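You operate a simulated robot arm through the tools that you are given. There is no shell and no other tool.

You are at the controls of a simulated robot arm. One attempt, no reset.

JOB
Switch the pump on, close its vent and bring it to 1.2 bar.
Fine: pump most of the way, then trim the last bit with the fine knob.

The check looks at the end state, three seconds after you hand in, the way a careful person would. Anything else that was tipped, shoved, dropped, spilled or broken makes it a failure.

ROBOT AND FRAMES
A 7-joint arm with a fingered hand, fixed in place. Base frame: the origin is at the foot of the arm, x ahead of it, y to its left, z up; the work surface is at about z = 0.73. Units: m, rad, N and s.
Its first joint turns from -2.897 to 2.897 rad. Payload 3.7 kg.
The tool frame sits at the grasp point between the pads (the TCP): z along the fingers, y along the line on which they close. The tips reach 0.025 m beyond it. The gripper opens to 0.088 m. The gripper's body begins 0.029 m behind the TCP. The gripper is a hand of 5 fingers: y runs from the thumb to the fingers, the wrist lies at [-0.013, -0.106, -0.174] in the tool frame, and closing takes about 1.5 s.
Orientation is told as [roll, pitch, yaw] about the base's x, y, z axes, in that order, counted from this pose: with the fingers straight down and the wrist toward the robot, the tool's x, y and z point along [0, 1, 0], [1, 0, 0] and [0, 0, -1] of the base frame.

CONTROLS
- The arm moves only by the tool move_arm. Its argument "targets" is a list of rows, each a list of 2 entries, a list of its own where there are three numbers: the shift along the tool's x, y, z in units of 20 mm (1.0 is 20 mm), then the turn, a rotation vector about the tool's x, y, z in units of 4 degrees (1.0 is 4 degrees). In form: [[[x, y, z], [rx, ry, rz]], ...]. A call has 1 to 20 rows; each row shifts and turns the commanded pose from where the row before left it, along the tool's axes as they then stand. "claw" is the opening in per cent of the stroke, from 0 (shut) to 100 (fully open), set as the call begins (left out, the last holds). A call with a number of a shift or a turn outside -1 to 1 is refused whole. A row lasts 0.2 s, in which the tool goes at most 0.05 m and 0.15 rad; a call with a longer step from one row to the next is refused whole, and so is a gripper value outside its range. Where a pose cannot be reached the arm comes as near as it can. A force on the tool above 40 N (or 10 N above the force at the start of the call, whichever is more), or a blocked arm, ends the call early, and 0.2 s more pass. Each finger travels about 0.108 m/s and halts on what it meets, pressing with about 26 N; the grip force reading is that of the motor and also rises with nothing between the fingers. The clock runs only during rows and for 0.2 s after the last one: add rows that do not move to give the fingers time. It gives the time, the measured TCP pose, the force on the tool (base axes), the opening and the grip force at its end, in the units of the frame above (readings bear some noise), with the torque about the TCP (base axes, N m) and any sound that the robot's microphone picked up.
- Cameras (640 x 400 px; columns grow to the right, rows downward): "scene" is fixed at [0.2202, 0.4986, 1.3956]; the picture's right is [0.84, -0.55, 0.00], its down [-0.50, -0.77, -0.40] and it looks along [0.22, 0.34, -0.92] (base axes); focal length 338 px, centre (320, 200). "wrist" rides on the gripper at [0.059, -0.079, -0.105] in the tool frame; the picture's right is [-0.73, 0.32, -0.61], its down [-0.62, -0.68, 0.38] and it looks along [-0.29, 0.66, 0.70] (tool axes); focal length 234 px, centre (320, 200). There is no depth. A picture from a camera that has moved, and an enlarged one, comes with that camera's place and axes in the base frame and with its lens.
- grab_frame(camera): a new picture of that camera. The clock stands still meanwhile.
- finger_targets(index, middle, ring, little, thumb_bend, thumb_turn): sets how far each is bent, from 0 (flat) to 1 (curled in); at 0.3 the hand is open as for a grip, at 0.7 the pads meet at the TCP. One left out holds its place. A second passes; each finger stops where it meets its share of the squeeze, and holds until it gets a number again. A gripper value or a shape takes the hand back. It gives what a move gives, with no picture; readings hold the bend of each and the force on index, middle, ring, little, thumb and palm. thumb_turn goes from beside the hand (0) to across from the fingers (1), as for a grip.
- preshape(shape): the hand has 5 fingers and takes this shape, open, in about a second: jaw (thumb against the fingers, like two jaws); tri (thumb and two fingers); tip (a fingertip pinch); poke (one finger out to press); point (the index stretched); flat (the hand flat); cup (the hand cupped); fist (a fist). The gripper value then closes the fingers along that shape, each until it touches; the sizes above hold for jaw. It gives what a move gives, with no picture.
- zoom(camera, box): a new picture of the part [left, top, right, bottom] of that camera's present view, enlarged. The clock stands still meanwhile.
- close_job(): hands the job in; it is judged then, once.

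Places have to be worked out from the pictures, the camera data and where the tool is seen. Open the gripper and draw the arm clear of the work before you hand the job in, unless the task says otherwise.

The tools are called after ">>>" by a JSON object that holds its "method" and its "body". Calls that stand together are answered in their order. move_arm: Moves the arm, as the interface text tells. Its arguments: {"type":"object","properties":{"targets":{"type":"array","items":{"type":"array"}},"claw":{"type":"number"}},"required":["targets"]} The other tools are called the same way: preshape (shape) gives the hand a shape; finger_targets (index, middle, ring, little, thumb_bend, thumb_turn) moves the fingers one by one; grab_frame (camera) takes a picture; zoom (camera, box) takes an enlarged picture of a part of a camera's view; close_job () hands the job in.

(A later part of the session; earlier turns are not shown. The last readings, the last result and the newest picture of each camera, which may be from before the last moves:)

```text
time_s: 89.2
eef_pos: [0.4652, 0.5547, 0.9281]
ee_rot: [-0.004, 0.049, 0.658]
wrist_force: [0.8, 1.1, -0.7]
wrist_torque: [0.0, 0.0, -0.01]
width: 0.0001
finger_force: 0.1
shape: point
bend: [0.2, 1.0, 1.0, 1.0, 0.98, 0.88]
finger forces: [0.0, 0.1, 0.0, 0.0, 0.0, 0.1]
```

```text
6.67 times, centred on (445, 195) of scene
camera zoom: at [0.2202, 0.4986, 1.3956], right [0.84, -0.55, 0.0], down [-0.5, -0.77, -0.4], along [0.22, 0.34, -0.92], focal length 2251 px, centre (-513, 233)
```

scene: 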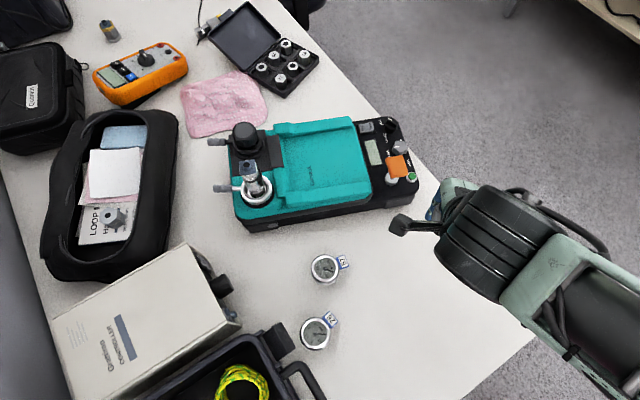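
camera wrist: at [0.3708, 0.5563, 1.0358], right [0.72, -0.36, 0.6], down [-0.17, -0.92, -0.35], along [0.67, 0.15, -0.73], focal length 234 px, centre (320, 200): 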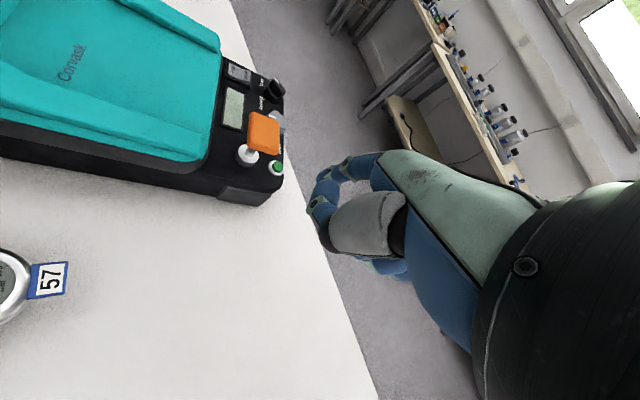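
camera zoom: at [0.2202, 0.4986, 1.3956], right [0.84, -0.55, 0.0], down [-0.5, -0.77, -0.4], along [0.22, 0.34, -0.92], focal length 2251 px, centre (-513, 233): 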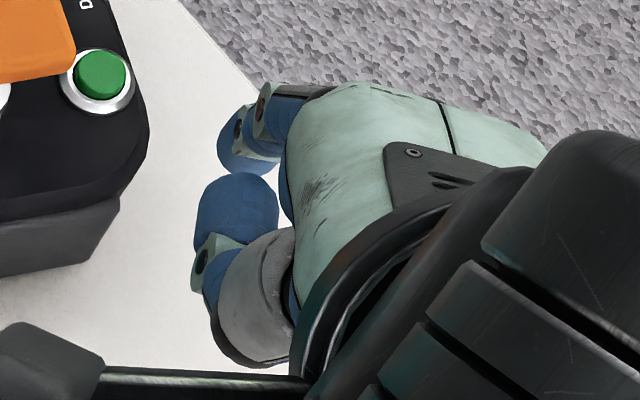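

The point shape does not bring the index tip lower, so I use poke with only the index out. I set the shape, and turn the hand to yaw ≈60° with a slight roll so the index is the lowest and the other fingers hang toward the free corner of the panel.

>>> {"method": "preshape", "body": {"shape": "poke"}}

>>> {"method": "finger_targets", "body": {"middle": 0.99}}

>>> {"method": "move_arm", "body": {"targets": [[[0, 0, 0], [-0.117, -0.42, -0.93]], [[0, 0, 0], [-0.117, -0.42, -0.93]], [[0, 0, 0], [-0.117, -0.42, -0.93]], [[0, 0, 0], [-0.117, -0.42, -0.93]], [[0, 0, 0], [-0.117, -0.42, -0.93]], [[0, 0, 0], [-0.117, -0.42, -0.93]], [[0, 0, 0], [0, 0, 0]]]}}

>>> {"method": "grab_frame", "body": {"camera": "wrist"}}

```text
time_s: 90.1
eef_pos: [0.4648, 0.5549, 0.9272]
ee_rot: [-0.007, 0.05, 0.659]
wrist_force: [-0.4, 0.5, 0.0]
wrist_torque: [0.02, -0.01, -0.01]
width: 0.0
finger_force: 0.0
shape: poke
bend: [0.7, 0.7, 0.99, 0.99, 1.0, 1.0]
finger forces: [0.0, 0.0, 0.0, 0.1, 0.0, 0.0]
```

```text
time_s: 91.1
eef_pos: [0.4648, 0.5541, 0.9281]
ee_rot: [-0.006, 0.049, 0.658]
wrist_force: [0.0, 0.0, -0.1]
wrist_torque: [0.01, 0.0, -0.05]
width: 0.0223
finger_force: 0.1
shape: fingers
bend: [0.7, 0.99, 0.99, 0.99, 1.0, 1.0]
finger forces: [0.0, 0.0, 0.1, 0.0, 0.0, 0.0]
```

```text
time_s: 92.7
eef_pos: [0.464, 0.5556, 0.9273]
ee_rot: [-0.167, 0.034, 1.053]
wrist_force: [-0.1, -0.1, 0.6]
wrist_torque: [0.02, 0.01, -0.04]
width: 0.0226
finger_force: 0.2
shape: fingers
bend: [0.7, 0.99, 0.99, 0.99, 1.0, 1.0]
finger forces: [0.1, 0.0, 0.0, 0.0, 0.0, 0.0]
```

```text
taken
camera wrist: at [0.3623, 0.5271, 1.0233], right [0.71, 0.0, 0.71], down [0.25, -0.94, -0.25], along [0.66, 0.35, -0.66], focal length 234 px, centre (320, 200)
```

wrist: 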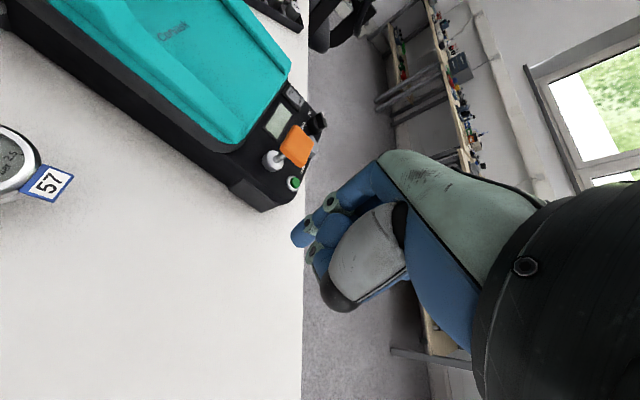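

Orientation is good and tracking is exact. I move the index tip to about 80 mm above the green button.

>>> {"method": "move_arm", "body": {"targets": [[[-0.1375, 0.894, 0.2525], [0, 0, 0]], [[-0.1375, 0.894, 0.2525], [0, 0, 0]], [[-0.1375, 0.894, 0.2525], [0, 0, 0]], [[-0.1375, 0.894, 0.2525], [0, 0, 0]], [[-0.1375, 0.894, 0.2525], [0, 0, 0]], [[-0.1375, 0.894, 0.2525], [0, 0, 0]], [[-0.1375, 0.894, 0.2525], [0, 0, 0]], [[-0.1375, 0.894, 0.2525], [0, 0, 0]], [[0, 0, 0], [0, 0, 0]]]}}

>>> {"method": "grab_frame", "body": {"camera": "wrist"}}

>>> {"method": "zoom", "body": {"camera": "scene", "box": [340, 100, 480, 200]}}

```text
time_s: 94.7
eef_pos: [0.5608, 0.6638, 0.8891]
ee_rot: [-0.166, 0.034, 1.05]
wrist_force: [-0.5, -0.1, -0.2]
wrist_torque: [0.0, 0.01, -0.02]
width: 0.0228
finger_force: 0.0
shape: fingers
bend: [0.7, 0.99, 0.99, 0.99, 1.0, 1.0]
finger forces: [0.0, 0.0, 0.0, 0.0, 0.1, 0.0]
```

```text
taken
camera wrist: at [0.4585, 0.6362, 0.9846], right [0.71, 0.0, 0.71], down [0.25, -0.94, -0.25], along [0.66, 0.35, -0.66], focal length 234 px, centre (320, 200)
```

wrist: 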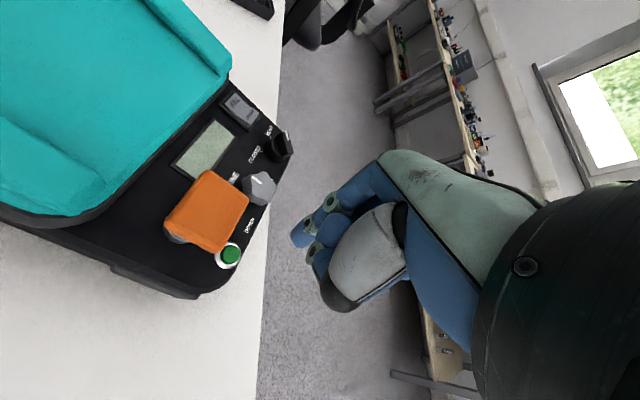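

```text
4.00 times, centred on (410, 150) of scene
camera zoom: at [0.2202, 0.4986, 1.3956], right [0.84, -0.55, 0.0], down [-0.5, -0.77, -0.4], along [0.22, 0.34, -0.92], focal length 1350 px, centre (-40, 400)
```

zoom: 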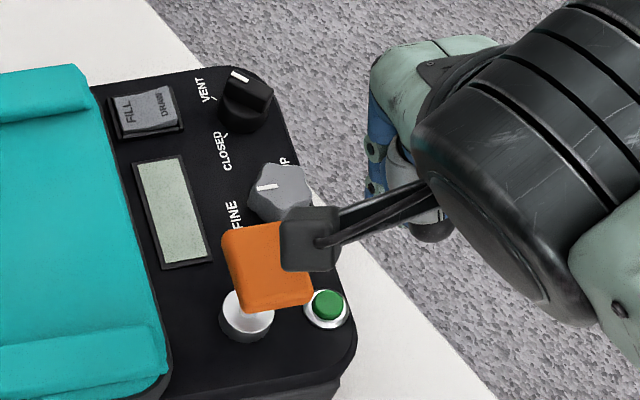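

The index tip is at about (0.559, 0.666, 0.863), the button roughly below at (0.555, 0.668). I descend to ~25–30 mm above it and check alignment again.

>>> {"method": "move_arm", "body": {"targets": [[[0.157, 0.0125, 0.67], [0, 0, 0]], [[0.157, 0.0125, 0.67], [0, 0, 0]], [[0.157, 0.0125, 0.67], [0, 0, 0]], [[0.157, 0.0125, 0.67], [0, 0, 0]], [[0, 0, 0], [0, 0, 0]]]}}

>>> {"method": "zoom", "body": {"camera": "wrist", "box": [180, 140, 340, 300]}}

>>> {"method": "zoom", "body": {"camera": "scene", "box": [370, 130, 450, 210]}}

```text
time_s: 95.9
eef_pos: [0.5576, 0.6652, 0.8329]
ee_rot: [-0.167, 0.034, 1.051]
wrist_force: [-0.6, -0.9, 1.4]
wrist_torque: [-0.01, -0.01, 0.0]
width: 0.0228
finger_force: 0.1
shape: fingers
bend: [0.7, 0.99, 0.99, 0.99, 1.0, 1.0]
finger forces: [0.1, 0.0, 0.0, 0.0, 0.1, 0.0]
```

```text
2.50 times, centred on (260, 220) of wrist
camera zoom: at [0.4552, 0.6363, 0.9298], right [0.71, 0.0, 0.71], down [0.25, -0.94, -0.25], along [0.66, 0.35, -0.66], focal length 585 px, centre (470, 150)
```

zoom: 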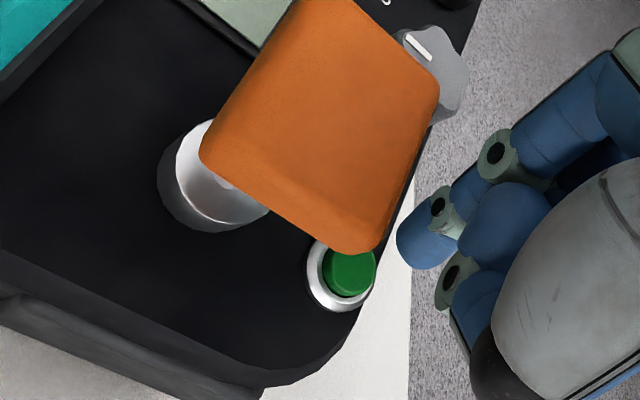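

```text
5.00 times, centred on (410, 170) of scene
camera zoom: at [0.2202, 0.4986, 1.3956], right [0.84, -0.55, 0.0], down [-0.5, -0.77, -0.4], along [0.22, 0.34, -0.92], focal length 1688 px, centre (-130, 350)
```

zoom: 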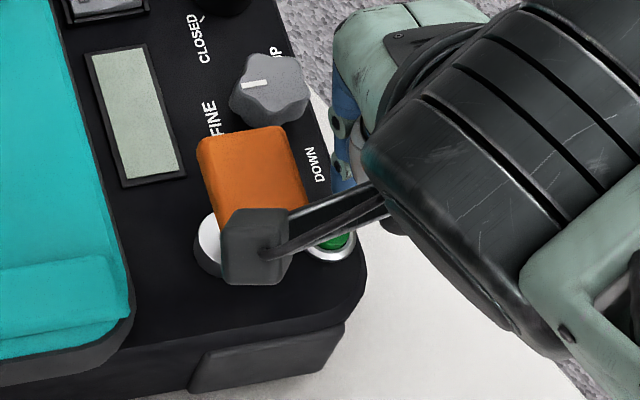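

Tip ≈(0.555, 0.667, 0.807) and button ≈(0.555, 0.666, 0.778): aligned within 2 mm. I press straight down gently in small steps and then lift back up a little.

>>> {"method": "move_arm", "body": {"targets": [[[0.09, 0, 0.542], [0, 0, 0]], [[0.09, 0, 0.542], [0, 0, 0]], [[0.0166, 0, 0.0986], [0, 0, 0]], [[0.0166, 0, 0.0986], [0, 0, 0]], [[0.0166, 0, 0.0986], [0, 0, 0]], [[0.0166, 0, 0.0986], [0, 0, 0]], [[0.0166, 0, 0.0986], [0, 0, 0]], [[0, 0, 0], [0, 0, 0]]]}}

>>> {"method": "zoom", "body": {"camera": "wrist", "box": [180, 140, 340, 300]}}

>>> {"method": "zoom", "body": {"camera": "scene", "box": [350, 110, 430, 190]}}

```text
time_s: 97.0
eef_pos: [0.5581, 0.665, 0.8148]
ee_rot: [-0.165, 0.02, 1.052]
wrist_force: [2.5, 4.2, 17.0]
wrist_torque: [0.12, 0.05, -0.02]
width: 0.0212
finger_force: 8.5
shape: fingers
bend: [0.7, 0.99, 0.99, 0.99, 1.0, 1.0]
finger forces: [16.2, 0.1, 0.0, 0.0, 0.1, 0.1]
heard: click
stopped in row 5: the force on the tool passed its limit at 42 N (the readings are from after the stop); the commanded pose is now the measured one
```

```text
2.50 times, centred on (260, 220) of wrist
camera zoom: at [0.4548, 0.6362, 0.9099], right [0.7, -0.01, 0.71], down [0.25, -0.93, -0.26], along [0.67, 0.36, -0.65], focal length 585 px, centre (470, 150)
```

zoom: 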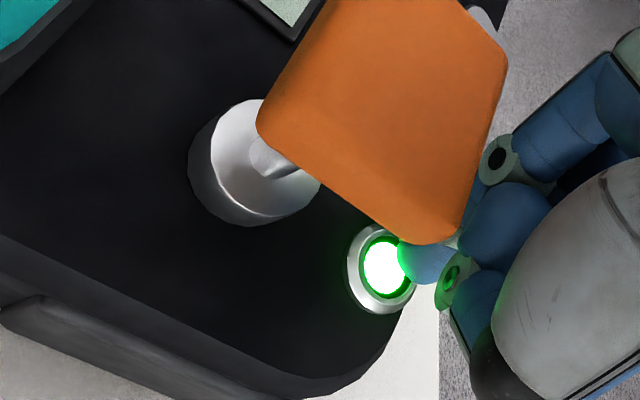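

```text
5.00 times, centred on (390, 150) of scene
camera zoom: at [0.2202, 0.4986, 1.3956], right [0.84, -0.55, 0.0], down [-0.5, -0.77, -0.4], along [0.22, 0.34, -0.92], focal length 1688 px, centre (-30, 450)
```

zoom: 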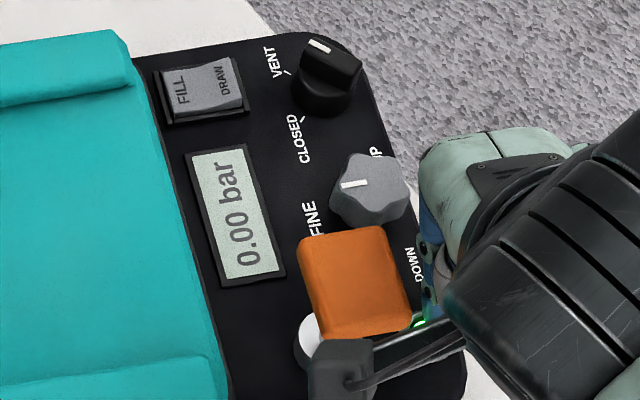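

Click heard, the button is lit and the display reads 0.00 bar – the pump is on. I lift straight up and clear.

>>> {"method": "move_arm", "body": {"targets": [[[-0.08, 0, -0.49], [0, 0, 0]], [[-0.166, 0, -0.98], [0, 0, 0]], [[-0.166, 0, -0.98], [0, 0, 0]], [[-0.166, 0, -0.98], [0, 0, 0]], [[-0.166, 0, -0.98], [0, 0, 0]], [[0, 0, 0], [0, 0, 0]]]}}

>>> {"method": "zoom", "body": {"camera": "scene", "box": [350, 110, 430, 190]}}

>>> {"method": "grab_frame", "body": {"camera": "wrist"}}

```text
time_s: 98.4
eef_pos: [0.5616, 0.666, 0.9022]
ee_rot: [-0.165, 0.024, 1.051]
wrist_force: [-0.3, -0.2, -0.3]
wrist_torque: [0.02, 0.0, -0.02]
width: 0.0226
finger_force: 0.1
shape: fingers
bend: [0.7, 0.99, 0.99, 0.99, 1.0, 1.0]
finger forces: [0.1, 0.0, 0.1, 0.0, 0.1, 0.0]
```

```text
5.00 times, centred on (390, 150) of scene
camera zoom: at [0.2202, 0.4986, 1.3956], right [0.84, -0.55, 0.0], down [-0.5, -0.77, -0.4], along [0.22, 0.34, -0.92], focal length 1688 px, centre (-30, 450)
```

zoom: 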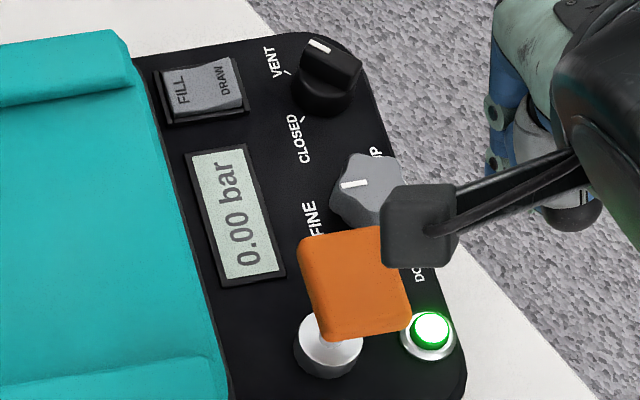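

```text
taken
camera wrist: at [0.4582, 0.636, 0.9973], right [0.7, -0.01, 0.71], down [0.25, -0.93, -0.26], along [0.67, 0.36, -0.65], focal length 234 px, centre (320, 200)
```

wrist: 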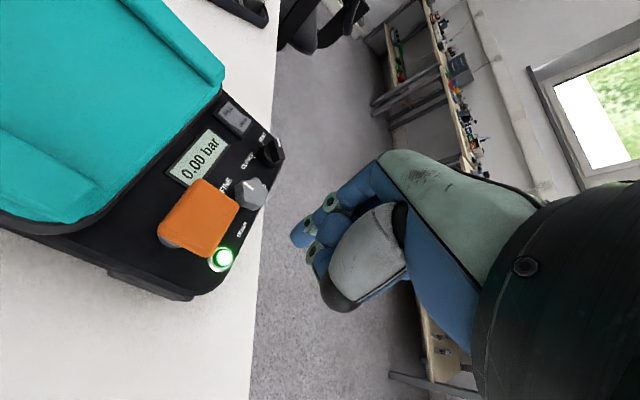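

The button stays lit. Now I take close views of the vent knob and the rocker.

>>> {"method": "zoom", "body": {"camera": "wrist", "box": [210, 90, 300, 180]}}

>>> {"method": "zoom", "body": {"camera": "scene", "box": [355, 110, 405, 150]}}

```text
4.44 times, centred on (255, 135) of wrist
camera zoom: at [0.4582, 0.636, 0.9973], right [0.7, -0.01, 0.71], down [0.25, -0.93, -0.26], along [0.67, 0.36, -0.65], focal length 1041 px, centre (609, 489)
```

zoom: 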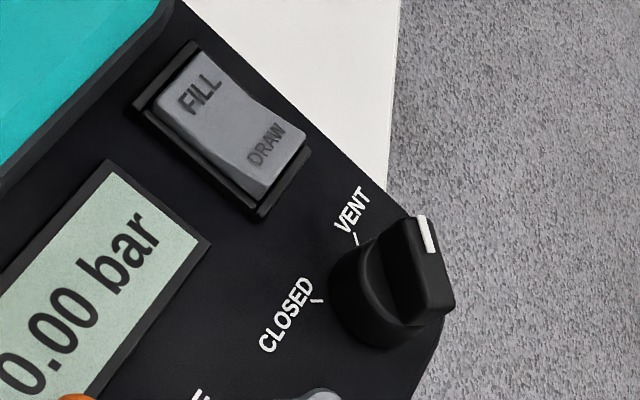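

```text
10.00 times, centred on (380, 130) of scene
camera zoom: at [0.2202, 0.4986, 1.3956], right [0.84, -0.55, 0.0], down [-0.5, -0.77, -0.4], along [0.22, 0.34, -0.92], focal length 3376 px, centre (-280, 900)
```

zoom: 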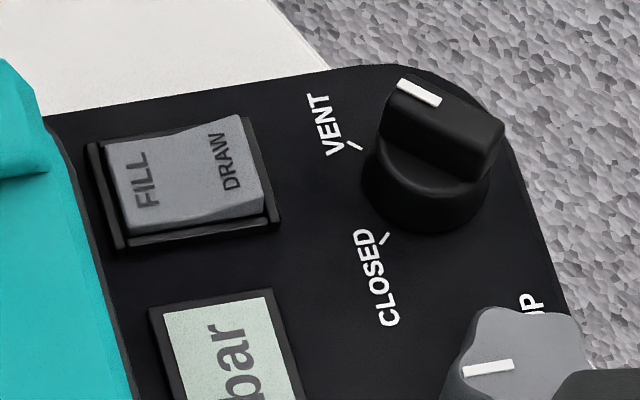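

The vent knob is a bar grip with its white mark pointing to VENT (bar axis az ≈125°); CLOSED is about 80–90° counter-clockwise. I take the "tri" shape in free air to grip the bar with thumb and two fingers, and look at it.

>>> {"method": "move_arm", "body": {"targets": [[[-0.1, -0.5, -0.9], [0, 0.5, 0]], [[-0.1, -0.5, -0.9], [0, 0.5, 0]], [[0, 0, 0], [0, 0.5, 0]], [[0, 0, 0], [0, 0.5, 0]], [[0, 0, 0], [0, 0.4, 0]]]}}

>>> {"method": "preshape", "body": {"shape": "tri"}}

>>> {"method": "grab_frame", "body": {"camera": "wrist"}}

>>> {"method": "zoom", "body": {"camera": "wrist", "box": [240, 120, 440, 360]}}

```text
time_s: 99.6
eef_pos: [0.5472, 0.6518, 0.939]
ee_rot: [0.002, 0.023, 1.05]
wrist_force: [0.2, 0.7, -0.4]
wrist_torque: [-0.01, 0.02, 0.0]
width: 0.0228
finger_force: 0.1
shape: fingers
bend: [0.7, 0.99, 0.99, 0.99, 1.0, 1.0]
finger forces: [0.0, 0.0, 0.1, 0.1, 0.1, 0.1]
```

```text
time_s: 100.5
eef_pos: [0.55, 0.6521, 0.9377]
ee_rot: [0.001, 0.026, 1.051]
wrist_force: [0.2, 0.2, 0.6]
wrist_torque: [-0.03, 0.0, 0.01]
width: 0.0876
finger_force: 0.0
shape: tri
bend: [0.3, 0.3, 0.99, 0.99, 0.3, 0.98]
finger forces: [0.1, 0.0, 0.1, 0.0, 0.0, 0.0]
```

```text
taken
camera wrist: at [0.4608, 0.6142, 1.0441], right [0.8, -0.07, 0.6], down [0.2, -0.91, -0.37], along [0.57, 0.41, -0.71], focal length 234 px, centre (320, 200)
```

wrist: 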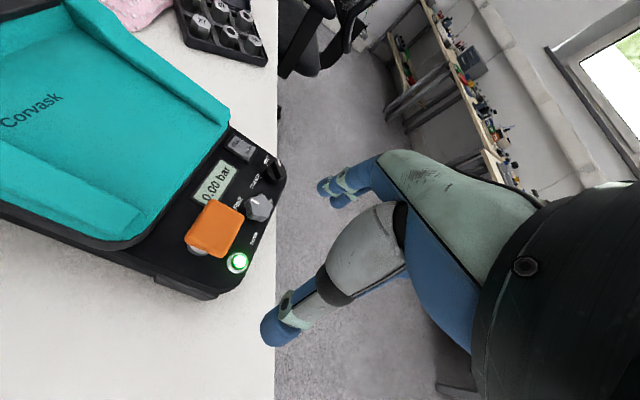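

```text
1.67 times, centred on (340, 240) of wrist
camera zoom: at [0.4608, 0.6142, 1.0441], right [0.8, -0.07, 0.6], down [0.2, -0.91, -0.37], along [0.57, 0.41, -0.71], focal length 390 px, centre (287, 133)
```

zoom: 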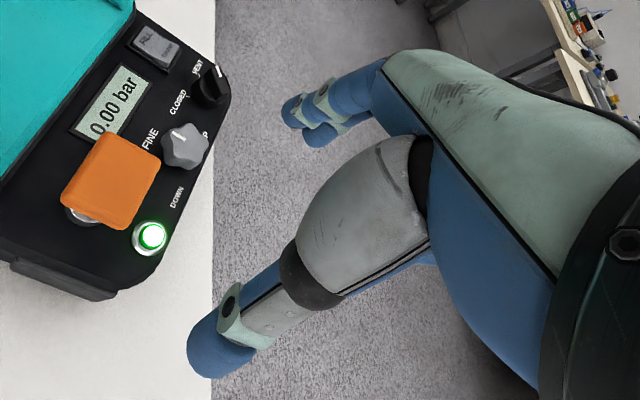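

Fresh touch data puts the panel about 1 cm higher than first estimated: vent knob axis ≈(0.582, 0.781), top z ≈0.81. I turn to yaw ≈35° (closing direction across the bar) and move above the knob with the tri grip partly closed.

>>> {"method": "move_arm", "body": {"targets": [[[0, 0, 0], [-0.05, 0, 0.9]], [[0, 0, 0], [-0.05, 0, 0.9]], [[0, 0, 0], [-0.05, 0, 0.9]], [[0, 0, 0], [-0.05, 0, 0.9]], [[0, 0, 0], [-0.05, 0, 0.9]], [[0, 0, 0], [-0.05, 0, 0.9]], [[0, 0, 0], [-0.05, 0, 0.9]], [[0.73, 0.83, 0.29], [0, 0, 0]], [[0.73, 0.83, 0.29], [0, 0, 0]], [[0.73, 0.83, 0.29], [0, 0, 0]], [[0.73, 0.83, 0.29], [0, 0, 0]], [[0.73, 0.83, 0.29], [0, 0, 0]], [[0.73, 0.83, 0.29], [0, 0, 0]], [[0, 0, 0], [0, 0, 0]]], "claw": 55}}

>>> {"method": "grab_frame", "body": {"camera": "wrist"}}

>>> {"method": "zoom", "body": {"camera": "wrist", "box": [200, 150, 400, 300]}}

>>> {"method": "zoom", "body": {"camera": "scene", "box": [340, 90, 460, 190]}}

```text
time_s: 103.5
eef_pos: [0.5789, 0.7802, 0.902]
ee_rot: [-0.004, 0.0, 0.613]
wrist_force: [0.7, 0.3, -0.3]
wrist_torque: [-0.01, 0.0, -0.01]
width: 0.0491
finger_force: 0.1
shape: tri
bend: [0.74, 0.42, 0.99, 0.99, 0.67, 1.0]
finger forces: [0.0, 0.0, 0.1, 0.1, 0.0, 0.0]
```

```text
taken
camera wrist: at [0.4802, 0.7826, 1.0067], right [0.68, -0.41, 0.61], down [-0.2, -0.9, -0.38], along [0.71, 0.14, -0.69], focal length 234 px, centre (320, 200)
```

wrist: 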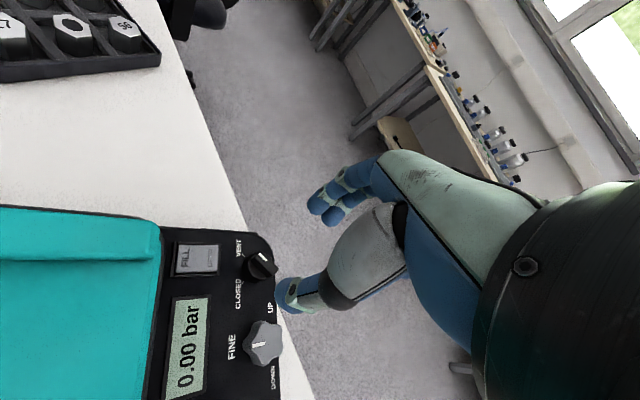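

```text
2.67 times, centred on (300, 225) of wrist
camera zoom: at [0.4802, 0.7826, 1.0067], right [0.68, -0.41, 0.61], down [-0.2, -0.9, -0.38], along [0.71, 0.14, -0.69], focal length 624 px, centre (373, 133)
```

zoom: 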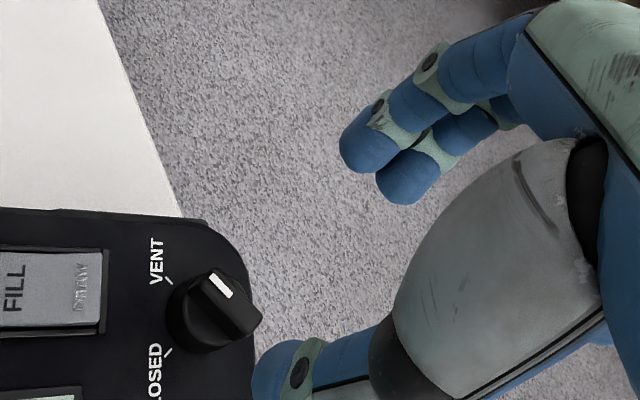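

```text
4.00 times, centred on (400, 140) of scene
camera zoom: at [0.2202, 0.4986, 1.3956], right [0.84, -0.55, 0.0], down [-0.5, -0.77, -0.4], along [0.22, 0.34, -0.92], focal length 1350 px, centre (0, 440)
```

zoom: 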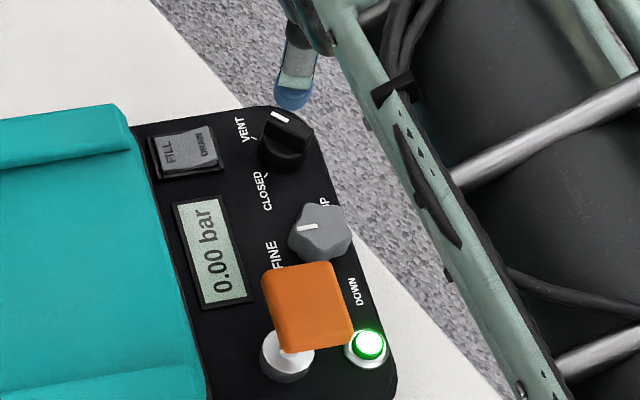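

Aligned within a few mm: knob top at about (0.583, 0.782). I zoom in to measure the bar's direction precisely before descending.

>>> {"method": "zoom", "body": {"camera": "wrist", "box": [230, 235, 290, 285]}}

>>> {"method": "zoom", "body": {"camera": "scene", "box": [375, 105, 405, 135]}}

```text
8.00 times, centred on (260, 260) of wrist
camera zoom: at [0.4802, 0.7826, 1.0067], right [0.68, -0.41, 0.61], down [-0.2, -0.9, -0.38], along [0.71, 0.14, -0.69], focal length 1873 px, centre (800, -280)
```

zoom: 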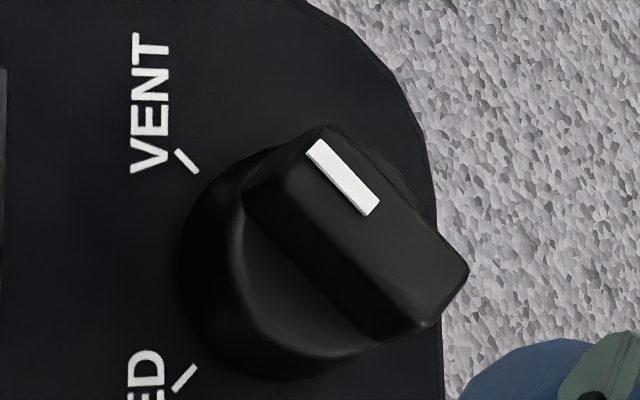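

```text
13.33 times, centred on (390, 120) of scene
camera zoom: at [0.2202, 0.4986, 1.3956], right [0.84, -0.55, 0.0], down [-0.5, -0.77, -0.4], along [0.22, 0.34, -0.92], focal length 4502 px, centre (-613, 1267)
```

zoom: 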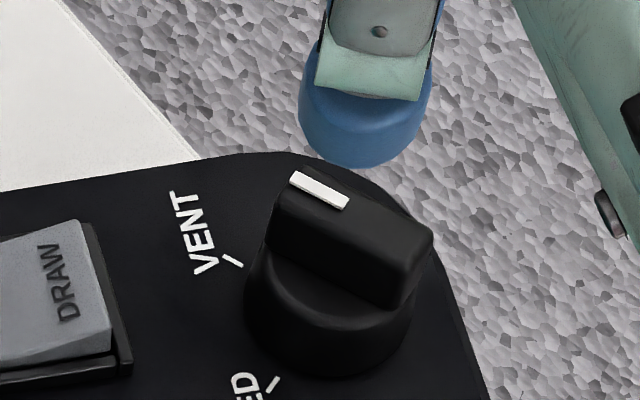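

The bar's axis is az ≈117–118° (VENT tick), the CLOSED tick az ≈200°. I fine-turn to yaw 28°, centre on (0.583, 0.781), and descend so the tips are around the bar's top level.

>>> {"method": "move_arm", "body": {"targets": [[[0, 0, 0], [0, 0, 0.875]], [[0, 0, 0], [0, 0, 0.875]], [[-0.018, 0.054, 0.775], [0, 0, 0]], [[-0.018, 0.054, 0.775], [0, 0, 0]], [[-0.018, 0.054, 0.775], [0, 0, 0]], [[-0.018, 0.054, 0.775], [0, 0, 0]], [[0, 0, 0], [0, 0, 0]]]}}

>>> {"method": "zoom", "body": {"camera": "wrist", "box": [220, 160, 400, 320]}}

>>> {"method": "zoom", "body": {"camera": "scene", "box": [360, 90, 430, 150]}}

```text
time_s: 105.1
eef_pos: [0.5852, 0.7803, 0.8394]
ee_rot: [-0.003, -0.003, 0.488]
wrist_force: [-0.2, 0.0, -0.4]
wrist_torque: [0.01, -0.03, -0.02]
width: 0.0488
finger_force: 0.0
shape: tri
bend: [0.74, 0.42, 0.99, 0.99, 0.67, 1.0]
finger forces: [0.0, 0.1, 0.0, 0.1, 0.0, 0.0]
```

```text
2.50 times, centred on (310, 240) of wrist
camera zoom: at [0.4876, 0.7951, 0.9436], right [0.62, -0.49, 0.61], down [-0.31, -0.87, -0.38], along [0.72, 0.05, -0.69], focal length 585 px, centre (345, 100)
```

zoom: 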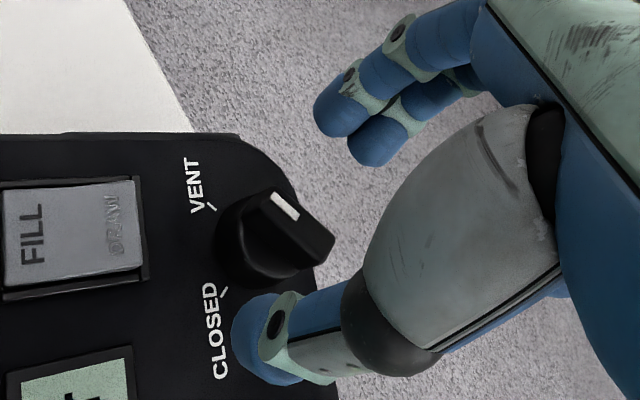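

```text
6.67 times, centred on (395, 120) of scene
camera zoom: at [0.2202, 0.4986, 1.3956], right [0.84, -0.55, 0.0], down [-0.5, -0.77, -0.4], along [0.22, 0.34, -0.92], focal length 2251 px, centre (-180, 733)
```

zoom: 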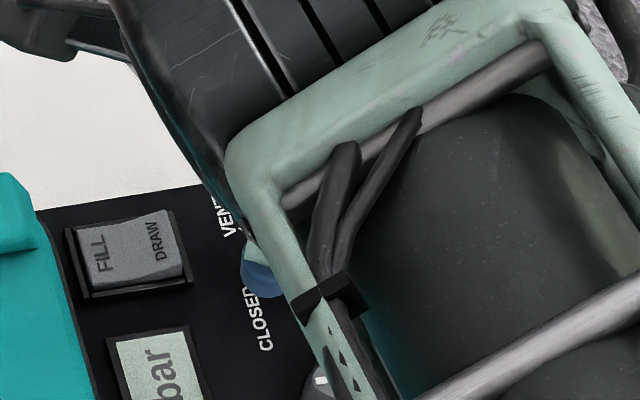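

The knob sits between thumb and fingers; TCP is ~3 mm too far along the closing axis. I correct that, descend 18 mm, then close the grip on the bar.

>>> {"method": "move_arm", "body": {"targets": [[[0, -0.05, 0.3], [0, 0, 0]], [[0, -0.05, 0.3], [0, 0, 0]], [[0, -0.05, 0.3], [0, 0, 0]], [[0, 0, 0], [0, 0, 0]]]}}

>>> {"method": "zoom", "body": {"camera": "wrist", "box": [220, 160, 400, 320]}}

```text
time_s: 106.1
eef_pos: [0.5813, 0.7784, 0.821]
ee_rot: [-0.003, -0.003, 0.489]
wrist_force: [-0.2, 0.2, 0.2]
wrist_torque: [-0.01, 0.01, 0.02]
width: 0.0487
finger_force: 0.0
shape: tri
bend: [0.74, 0.42, 0.99, 0.99, 0.67, 1.0]
finger forces: [0.0, 0.1, 0.0, 0.0, 0.0, 0.0]
```

```text
2.50 times, centred on (310, 240) of wrist
camera zoom: at [0.4846, 0.7936, 0.9259], right [0.62, -0.49, 0.61], down [-0.31, -0.87, -0.38], along [0.72, 0.05, -0.69], focal length 585 px, centre (345, 100)
```

zoom: 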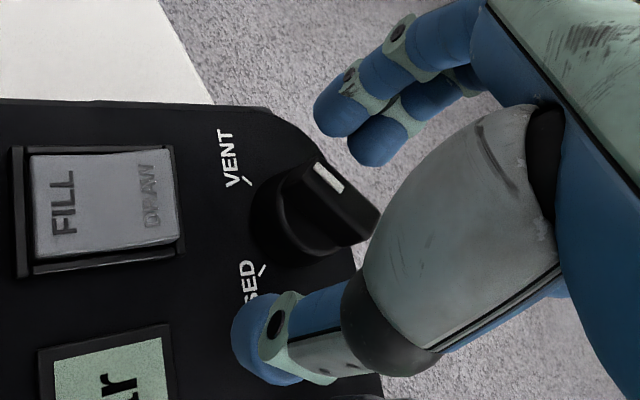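

Alignment looks right: the bar centre coincides with the pinch point. I close the fingers onto the bar.

>>> {"method": "move_arm", "body": {"targets": [[[0, 0, 0], [0, 0, 0]], [[0, 0, 0], [0, 0, 0]], [[0, 0, 0], [0, 0, 0]], [[0, 0, 0], [0, 0, 0]], [[0, 0, 0], [0, 0, 0]], [[0, 0, 0], [0, 0, 0]], [[0, 0, 0], [0, 0, 0]]], "claw": 0}}

>>> {"method": "zoom", "body": {"camera": "wrist", "box": [220, 160, 400, 320]}}

```text
time_s: 107.7
eef_pos: [0.5809, 0.7788, 0.8244]
ee_rot: [-0.001, -0.005, 0.492]
wrist_force: [4.7, 8.2, 26.8]
wrist_torque: [0.34, -0.27, -0.01]
width: 0.0152
finger_force: 25.9
shape: tri
bend: [0.74, 0.58, 1.0, 1.0, 0.77, 1.0]
finger forces: [22.3, 14.0, 0.0, 0.0, 32.9, 0.1]
```

```text
2.50 times, centred on (310, 240) of wrist
camera zoom: at [0.4845, 0.7932, 0.9284], right [0.62, -0.49, 0.61], down [-0.31, -0.87, -0.39], along [0.72, 0.05, -0.69], focal length 585 px, centre (345, 100)
```

zoom: 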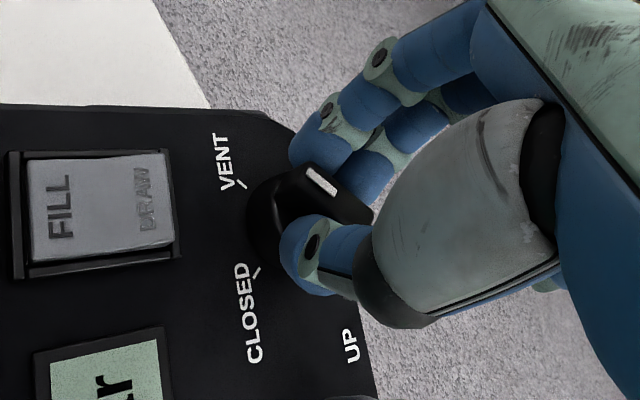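

Gripped firmly (width 15 mm), with some downward push on the knob base. I ease up 3 mm, then start turning counter-clockwise in small steps, first about 24°.

>>> {"method": "move_arm", "body": {"targets": [[[0, 0, -0.15], [0, 0, 0]], [[0, 0, 0], [0, 0, -0.6]], [[0, 0, 0], [0, 0, -0.6]], [[0, 0, 0], [0, 0, -0.6]], [[0, 0, 0], [0, 0, -0.6]], [[0, 0, 0], [0, 0, -0.6]], [[0, 0, 0], [0, 0, -0.6]], [[0, 0, 0], [0, 0, -0.6]], [[0, 0, 0], [0, 0, -0.6]], [[0, 0, 0], [0, 0, -0.6]], [[0, 0, 0], [0, 0, -0.6]], [[0, 0, 0], [0, 0, 0]]]}}

>>> {"method": "zoom", "body": {"camera": "wrist", "box": [220, 160, 400, 320]}}

```text
time_s: 110.3
eef_pos: [0.5828, 0.7793, 0.8246]
ee_rot: [-0.005, 0.002, 0.908]
wrist_force: [4.3, -1.7, -1.2]
wrist_torque: [-0.02, -0.14, -0.02]
width: 0.0133
finger_force: 26.0
shape: tri
bend: [0.74, 0.59, 1.0, 1.0, 0.76, 1.0]
finger forces: [10.8, 11.2, 0.0, 0.0, 19.5, 0.1]
```

```text
2.50 times, centred on (310, 240) of wrist
camera zoom: at [0.4874, 0.7528, 0.9297], right [0.77, -0.19, 0.61], down [0.07, -0.92, -0.38], along [0.63, 0.34, -0.7], focal length 585 px, centre (345, 100)
```

zoom: 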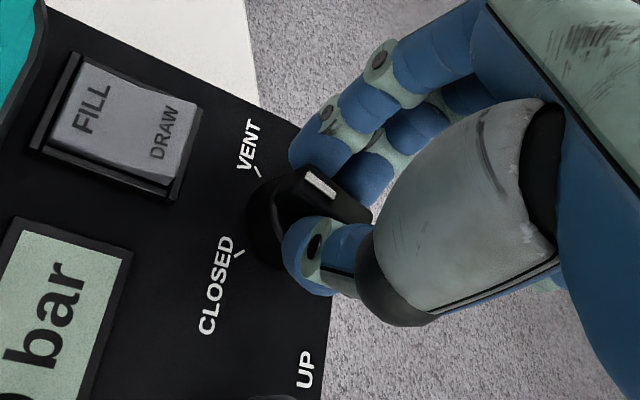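

The knob turns with the hand, forces are small. I continue about 50° more.

>>> {"method": "move_arm", "body": {"targets": [[[0, 0, 0], [0, 0, -0.8]], [[0, 0, 0], [0, 0, -0.8]], [[0, 0, 0], [0, 0, -0.8]], [[0, 0, 0], [0, 0, -0.8]], [[0, 0, 0], [0, 0, -0.8]], [[0, 0, 0], [0, 0, -0.8]], [[0, 0, 0], [0, 0, -0.8]], [[0, 0, 0], [0, 0, -0.8]], [[0, 0, 0], [0, 0, -0.8]], [[0, 0, 0], [0, 0, -0.8]], [[0, 0, 0], [0, 0, -0.8]], [[0, 0, 0], [0, 0, -0.8]], [[0, 0, 0], [0, 0, -0.8]], [[0, 0, 0], [0, 0, -0.8]], [[0, 0, 0], [0, 0, 0]]]}}

>>> {"method": "zoom", "body": {"camera": "wrist", "box": [220, 160, 400, 320]}}

>>> {"method": "zoom", "body": {"camera": "scene", "box": [340, 90, 440, 190]}}

```text
time_s: 113.5
eef_pos: [0.5821, 0.7784, 0.8259]
ee_rot: [-0.001, 0.002, 1.691]
wrist_force: [2.1, -3.0, -0.1]
wrist_torque: [0.07, -0.01, 0.02]
width: 0.0128
finger_force: 26.0
shape: tri
bend: [0.73, 0.6, 1.0, 1.0, 0.76, 1.0]
finger forces: [9.1, 10.8, 0.1, 0.1, 24.0, 0.0]
```

```text
2.50 times, centred on (310, 240) of wrist
camera zoom: at [0.5337, 0.6938, 0.9311], right [0.68, 0.41, 0.61], down [0.7, -0.6, -0.38], along [0.21, 0.69, -0.7], focal length 585 px, centre (345, 100)
```

zoom: 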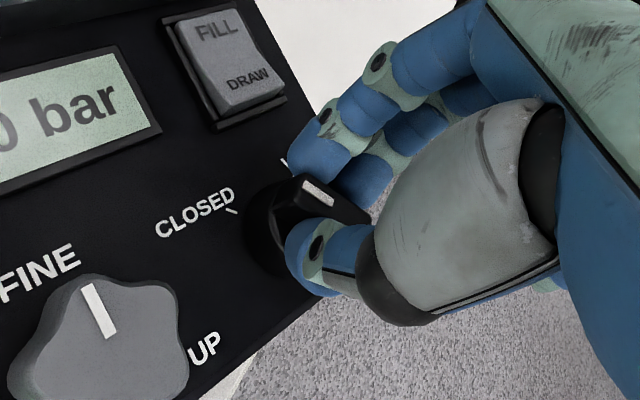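

```text
4.00 times, centred on (390, 140) of scene
camera zoom: at [0.2202, 0.4986, 1.3956], right [0.84, -0.55, 0.0], down [-0.5, -0.77, -0.4], along [0.22, 0.34, -0.92], focal length 1350 px, centre (40, 440)
```

zoom: 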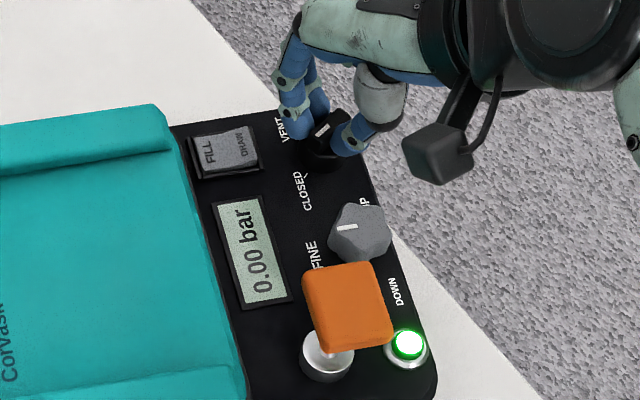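

About 69° turned, no click yet; the CLOSED tick is still ~13° ahead. I continue in smaller steps.

>>> {"method": "move_arm", "body": {"targets": [[[0, 0, 0], [0, 0, -0.6]], [[0, 0, 0], [0, 0, -0.6]], [[0, 0, 0], [0, 0, -0.6]], [[0, 0, 0], [0, 0, -0.6]], [[0, 0, 0], [0, 0, -0.6]], [[0, 0, 0], [0, 0, -0.4]], [[0, 0, 0], [0, 0, 0]]]}}

>>> {"method": "zoom", "body": {"camera": "wrist", "box": [220, 160, 400, 320]}}

>>> {"method": "zoom", "body": {"camera": "scene", "box": [365, 95, 415, 145]}}

```text
time_s: 115.1
eef_pos: [0.5833, 0.7793, 0.826]
ee_rot: [-0.003, 0.001, 1.927]
wrist_force: [6.2, 1.3, 1.7]
wrist_torque: [0.16, -0.06, -0.1]
width: 0.0126
finger_force: 26.2
shape: tri
bend: [0.73, 0.6, 1.0, 1.0, 0.76, 1.0]
finger forces: [10.4, 11.2, 0.1, 0.0, 28.3, 0.1]
```

```text
2.50 times, centred on (310, 240) of wrist
camera zoom: at [0.5552, 0.6849, 0.9312], right [0.57, 0.56, 0.61], down [0.82, -0.42, -0.38], along [0.04, 0.72, -0.7], focal length 585 px, centre (345, 100)
```

zoom: 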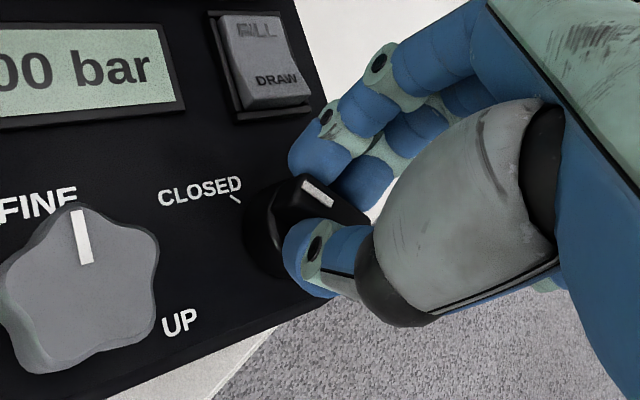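

```text
8.00 times, centred on (390, 120) of scene
camera zoom: at [0.2202, 0.4986, 1.3956], right [0.84, -0.55, 0.0], down [-0.5, -0.77, -0.4], along [0.22, 0.34, -0.92], focal length 2701 px, centre (-240, 840)
```

zoom: 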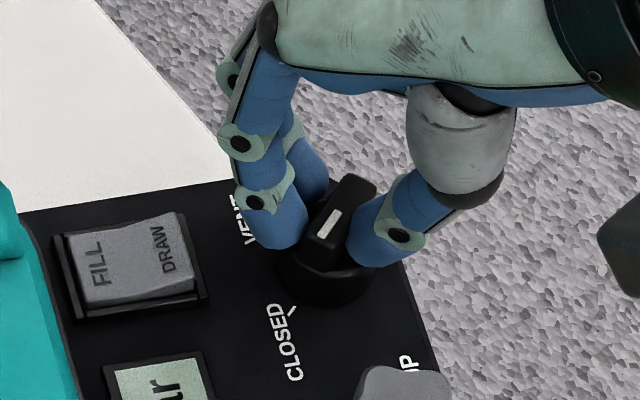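

The mark now points at the CLOSED tick (turned ~82°). I turn a few degrees further to feel for the end stop.

>>> {"method": "move_arm", "body": {"targets": [[[0, 0, 0], [0, 0, -0.6]], [[0, 0, 0], [0, 0, -0.6]], [[0, 0, 0], [0, 0, -0.4]], [[0, 0, 0], [0, 0, 0]], [[0, 0, 0], [0, 0, 0]]]}}

>>> {"method": "zoom", "body": {"camera": "scene", "box": [365, 95, 415, 145]}}

```text
time_s: 116.3
eef_pos: [0.582, 0.7784, 0.8264]
ee_rot: [-0.002, 0.001, 2.038]
wrist_force: [10.3, 1.7, 9.6]
wrist_torque: [0.15, -0.13, -0.16]
width: 0.0131
finger_force: 26.0
shape: tri
bend: [0.74, 0.6, 1.0, 1.0, 0.76, 1.0]
finger forces: [8.7, 14.4, 0.0, 0.0, 34.0, 0.0]
```

```text
8.00 times, centred on (390, 120) of scene
camera zoom: at [0.2202, 0.4986, 1.3956], right [0.84, -0.55, 0.0], down [-0.5, -0.77, -0.4], along [0.22, 0.34, -0.92], focal length 2701 px, centre (-240, 840)
```

zoom: 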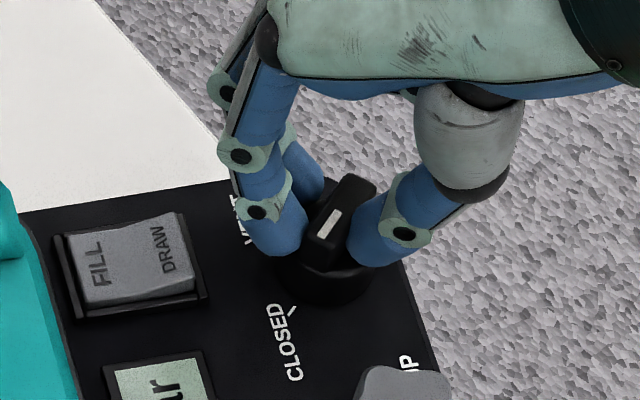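

The hand turned 6° more but the knob stayed, torque rising – it is at its CLOSED stop. I open the fingers and lift straight up.

>>> {"method": "move_arm", "body": {"targets": [[[0, 0, 0], [0, 0, 0]], [[0, 0, 0], [0, 0, 0]], [[0, 0, 0], [0, 0, 0]], [[0, 0, 0], [0, 0, 0]], [[0, 0, 0], [0, 0, 0]], [[0, 0, -0.5], [0, 0, 0]], [[0, 0, -1], [0, 0, 0]], [[0, 0, -1], [0, 0, 0]], [[0, 0, -1], [0, 0, 0]], [[0, 0, -1], [0, 0, 0]], [[0, 0, 0], [0, 0, 0]]], "claw": 60}}

>>> {"method": "zoom", "body": {"camera": "scene", "box": [340, 90, 440, 190]}}

>>> {"method": "grab_frame", "body": {"camera": "wrist"}}

```text
time_s: 118.7
eef_pos: [0.5767, 0.7712, 0.9101]
ee_rot: [-0.002, 0.005, 2.04]
wrist_force: [0.4, 0.5, 0.6]
wrist_torque: [0.0, -0.01, 0.03]
width: 0.0524
finger_force: 0.1
shape: tri
bend: [0.74, 0.41, 0.99, 0.99, 0.65, 1.0]
finger forces: [0.0, 0.1, 0.0, 0.1, 0.0, 0.1]
out of reach, approached as far as the arm can: row 10
```

```text
4.00 times, centred on (390, 140) of scene
camera zoom: at [0.2202, 0.4986, 1.3956], right [0.84, -0.55, 0.0], down [-0.5, -0.77, -0.4], along [0.22, 0.34, -0.92], focal length 1350 px, centre (40, 440)
```

zoom: 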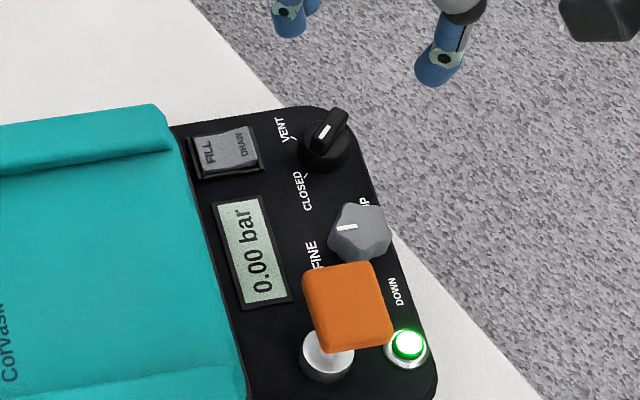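

```text
taken
camera wrist: at [0.5596, 0.6747, 1.0162], right [0.5, 0.62, 0.61], down [0.87, -0.33, -0.38], along [-0.04, 0.72, -0.7], focal length 234 px, centre (320, 200)
```

wrist: 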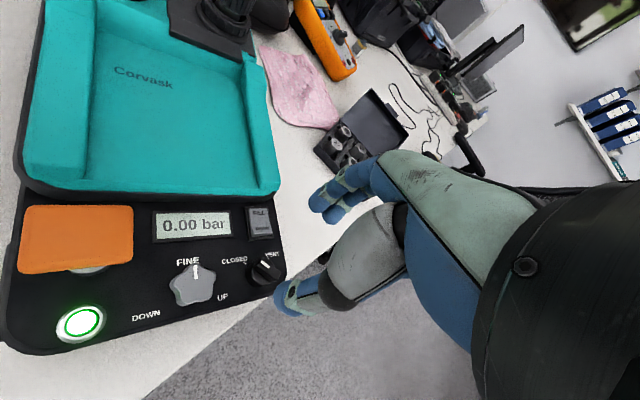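

The vent is on CLOSED and the display reads 0.00 bar. Next the plunger: I move back over the front of the panel, turning to yaw ≈15° so the curled fingers will stay away from the power button.

>>> {"method": "move_arm", "body": {"targets": [[[0.85, -0.57, -0.2], [0, 0, 0]], [[0.85, -0.57, -0.2], [0, 0, 0]], [[0.85, -0.57, -0.2], [0, 0, 0]], [[0.85, -0.57, -0.2], [0, 0, 0]], [[0.85, -0.57, -0.2], [0, 0, 0]], [[0, 0, 0], [0, 0, 1]], [[0, 0, 0], [0, 0, 1]], [[0, 0, 0], [0, 0, 1]], [[0, 0, 0], [0, 0, 1]], [[0, 0, 0], [0, 0, 1]], [[0, 0, 0], [0, 0, 1]], [[0, 0, 0], [0, 0, 1]], [[0, 0, 0], [0, 0, 1]], [[0, 0, 0], [0, 0, 1]], [[0, 0, 0], [0, 0, 1]], [[0, 0, 0], [0, 0, 1]], [[0, 0, 0], [0, 0, 1]], [[0, 0, 0], [0, 0, 1]], [[0, 0, 0], [0, 0, 0]]]}}

>>> {"method": "preshape", "body": {"shape": "poke"}}

```text
time_s: 122.7
eef_pos: [0.5262, 0.6834, 0.9325]
ee_rot: [-0.004, 0.002, 1.132]
wrist_force: [0.7, -0.3, -0.3]
wrist_torque: [-0.02, -0.02, 0.0]
width: 0.0525
finger_force: 0.1
shape: tri
bend: [0.74, 0.41, 0.99, 0.99, 0.65, 1.0]
finger forces: [0.1, 0.0, 0.1, 0.0, 0.0, 0.0]
```

```text
time_s: 123.6
eef_pos: [0.5273, 0.6833, 0.932]
ee_rot: [-0.004, -0.001, 1.131]
wrist_force: [0.5, 1.0, -0.5]
wrist_torque: [-0.02, -0.02, -0.02]
width: 0.0
finger_force: 0.1
shape: poke
bend: [0.7, 0.7, 0.99, 0.99, 1.0, 1.0]
finger forces: [0.0, 0.0, 0.0, 0.0, 0.0, 0.0]
```

Poke shape is set. I finish the turn to yaw ≈17° and go above the orange cap.

>>> {"method": "move_arm", "body": {"targets": [[[0, 0, 0], [0, 0, 1]], [[0, 0, 0], [0, 0, 1]], [[0, 0, 0], [0, 0, 1]], [[0, 0, 0], [0, 0, 1]], [[0, 0, 0], [0, 0, 1]], [[0, 0, 0], [0, 0, 1]], [[0, 0, 0], [0, 0, 1]], [[0, 0, 0], [0, 0, 1]], [[0, 0, 0], [0, 0, 1]], [[0, 0, 0], [0, 0, 1]], [[0, 0, 0], [0, 0, 1]], [[0, 0, 0], [0, 0, 1]], [[0.13, -0.51, 0.75], [0, 0, 0]], [[0.13, -0.51, 0.75], [0, 0, 0]], [[0, 0, 0], [0, 0, 0]]]}}

>>> {"method": "grab_frame", "body": {"camera": "wrist"}}

>>> {"method": "zoom", "body": {"camera": "wrist", "box": [220, 160, 400, 320]}}

>>> {"method": "zoom", "body": {"camera": "scene", "box": [340, 90, 460, 200]}}

```text
time_s: 126.8
eef_pos: [0.5078, 0.683, 0.9018]
ee_rot: [-0.003, -0.002, 0.295]
wrist_force: [0.2, 0.6, -0.9]
wrist_torque: [-0.02, -0.02, 0.01]
width: 0.0001
finger_force: 0.0
shape: poke
bend: [0.7, 0.7, 0.99, 0.99, 1.0, 1.0]
finger forces: [0.1, 0.0, 0.1, 0.0, 0.0, 0.0]
```

```text
taken
camera wrist: at [0.4148, 0.7166, 1.0066], right [0.52, -0.6, 0.61], down [-0.47, -0.8, -0.38], along [0.71, -0.09, -0.69], focal length 234 px, centre (320, 200)
```

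wrist: 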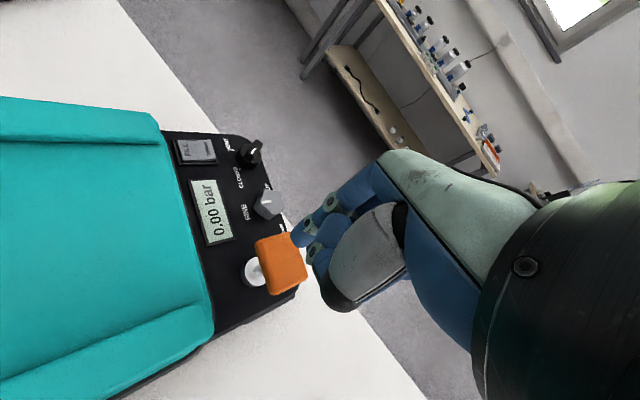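

```text
2.50 times, centred on (310, 240) of wrist
camera zoom: at [0.4148, 0.7166, 1.0066], right [0.52, -0.6, 0.61], down [-0.47, -0.8, -0.38], along [0.71, -0.09, -0.69], focal length 585 px, centre (345, 100)
```

zoom: 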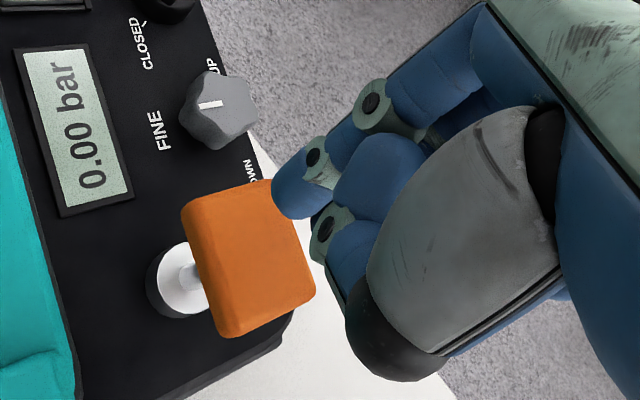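

```text
3.64 times, centred on (400, 145) of scene
camera zoom: at [0.2202, 0.4986, 1.3956], right [0.84, -0.55, 0.0], down [-0.5, -0.77, -0.4], along [0.22, 0.34, -0.92], focal length 1228 px, centre (29, 400)
```

zoom: 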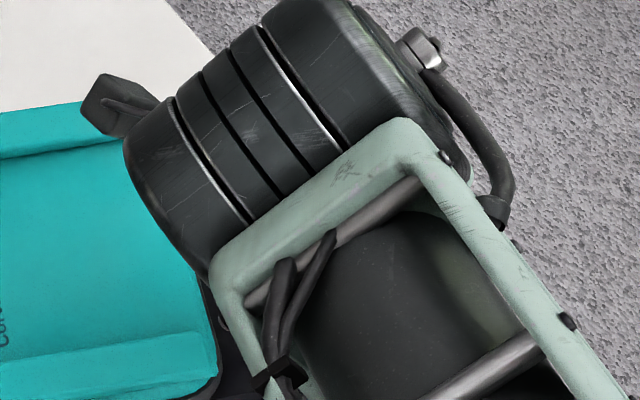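

The cap centre is ≈(0.508, 0.678, 0.84). I centre the two fingertips over it and press down in steps, watching the force.

>>> {"method": "move_arm", "body": {"targets": [[[-0.14, -0.15, 0.7], [0, 0, 0]], [[0, 0, 0.8], [0, 0, 0]], [[0, 0, 0.3], [0, 0, 0]], [[0, 0, 0.3], [0, 0, 0]], [[0, 0, 0.3], [0, 0, 0]], [[0, 0, 0.3], [0, 0, 0]], [[0, 0, 0], [0, 0, 0]]]}}

>>> {"method": "zoom", "body": {"camera": "wrist", "box": [180, 120, 380, 320]}}

```text
time_s: 128.4
eef_pos: [0.5037, 0.678, 0.8491]
ee_rot: [-0.001, -0.002, 0.294]
wrist_force: [-0.5, 1.4, 4.4]
wrist_torque: [-0.01, 0.02, 0.02]
width: 0.0001
finger_force: 0.1
shape: poke
bend: [0.7, 0.7, 0.99, 0.99, 1.0, 1.0]
finger forces: [0.0, 3.9, 0.0, 0.1, 0.0, 0.0]
heard: click
```

```text
2.00 times, centred on (280, 220) of wrist
camera zoom: at [0.4114, 0.711, 0.953], right [0.52, -0.6, 0.61], down [-0.47, -0.8, -0.38], along [0.71, -0.09, -0.69], focal length 468 px, centre (400, 160)
```

zoom: 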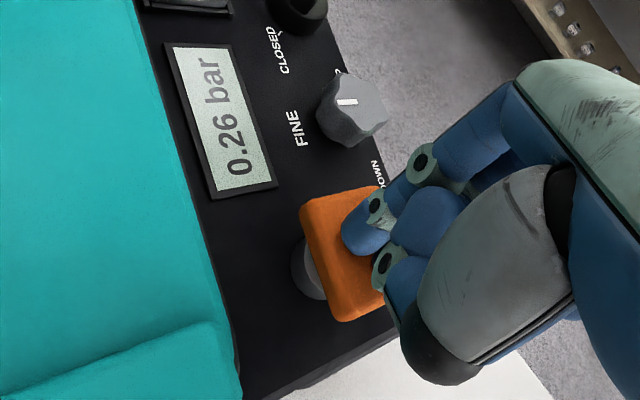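

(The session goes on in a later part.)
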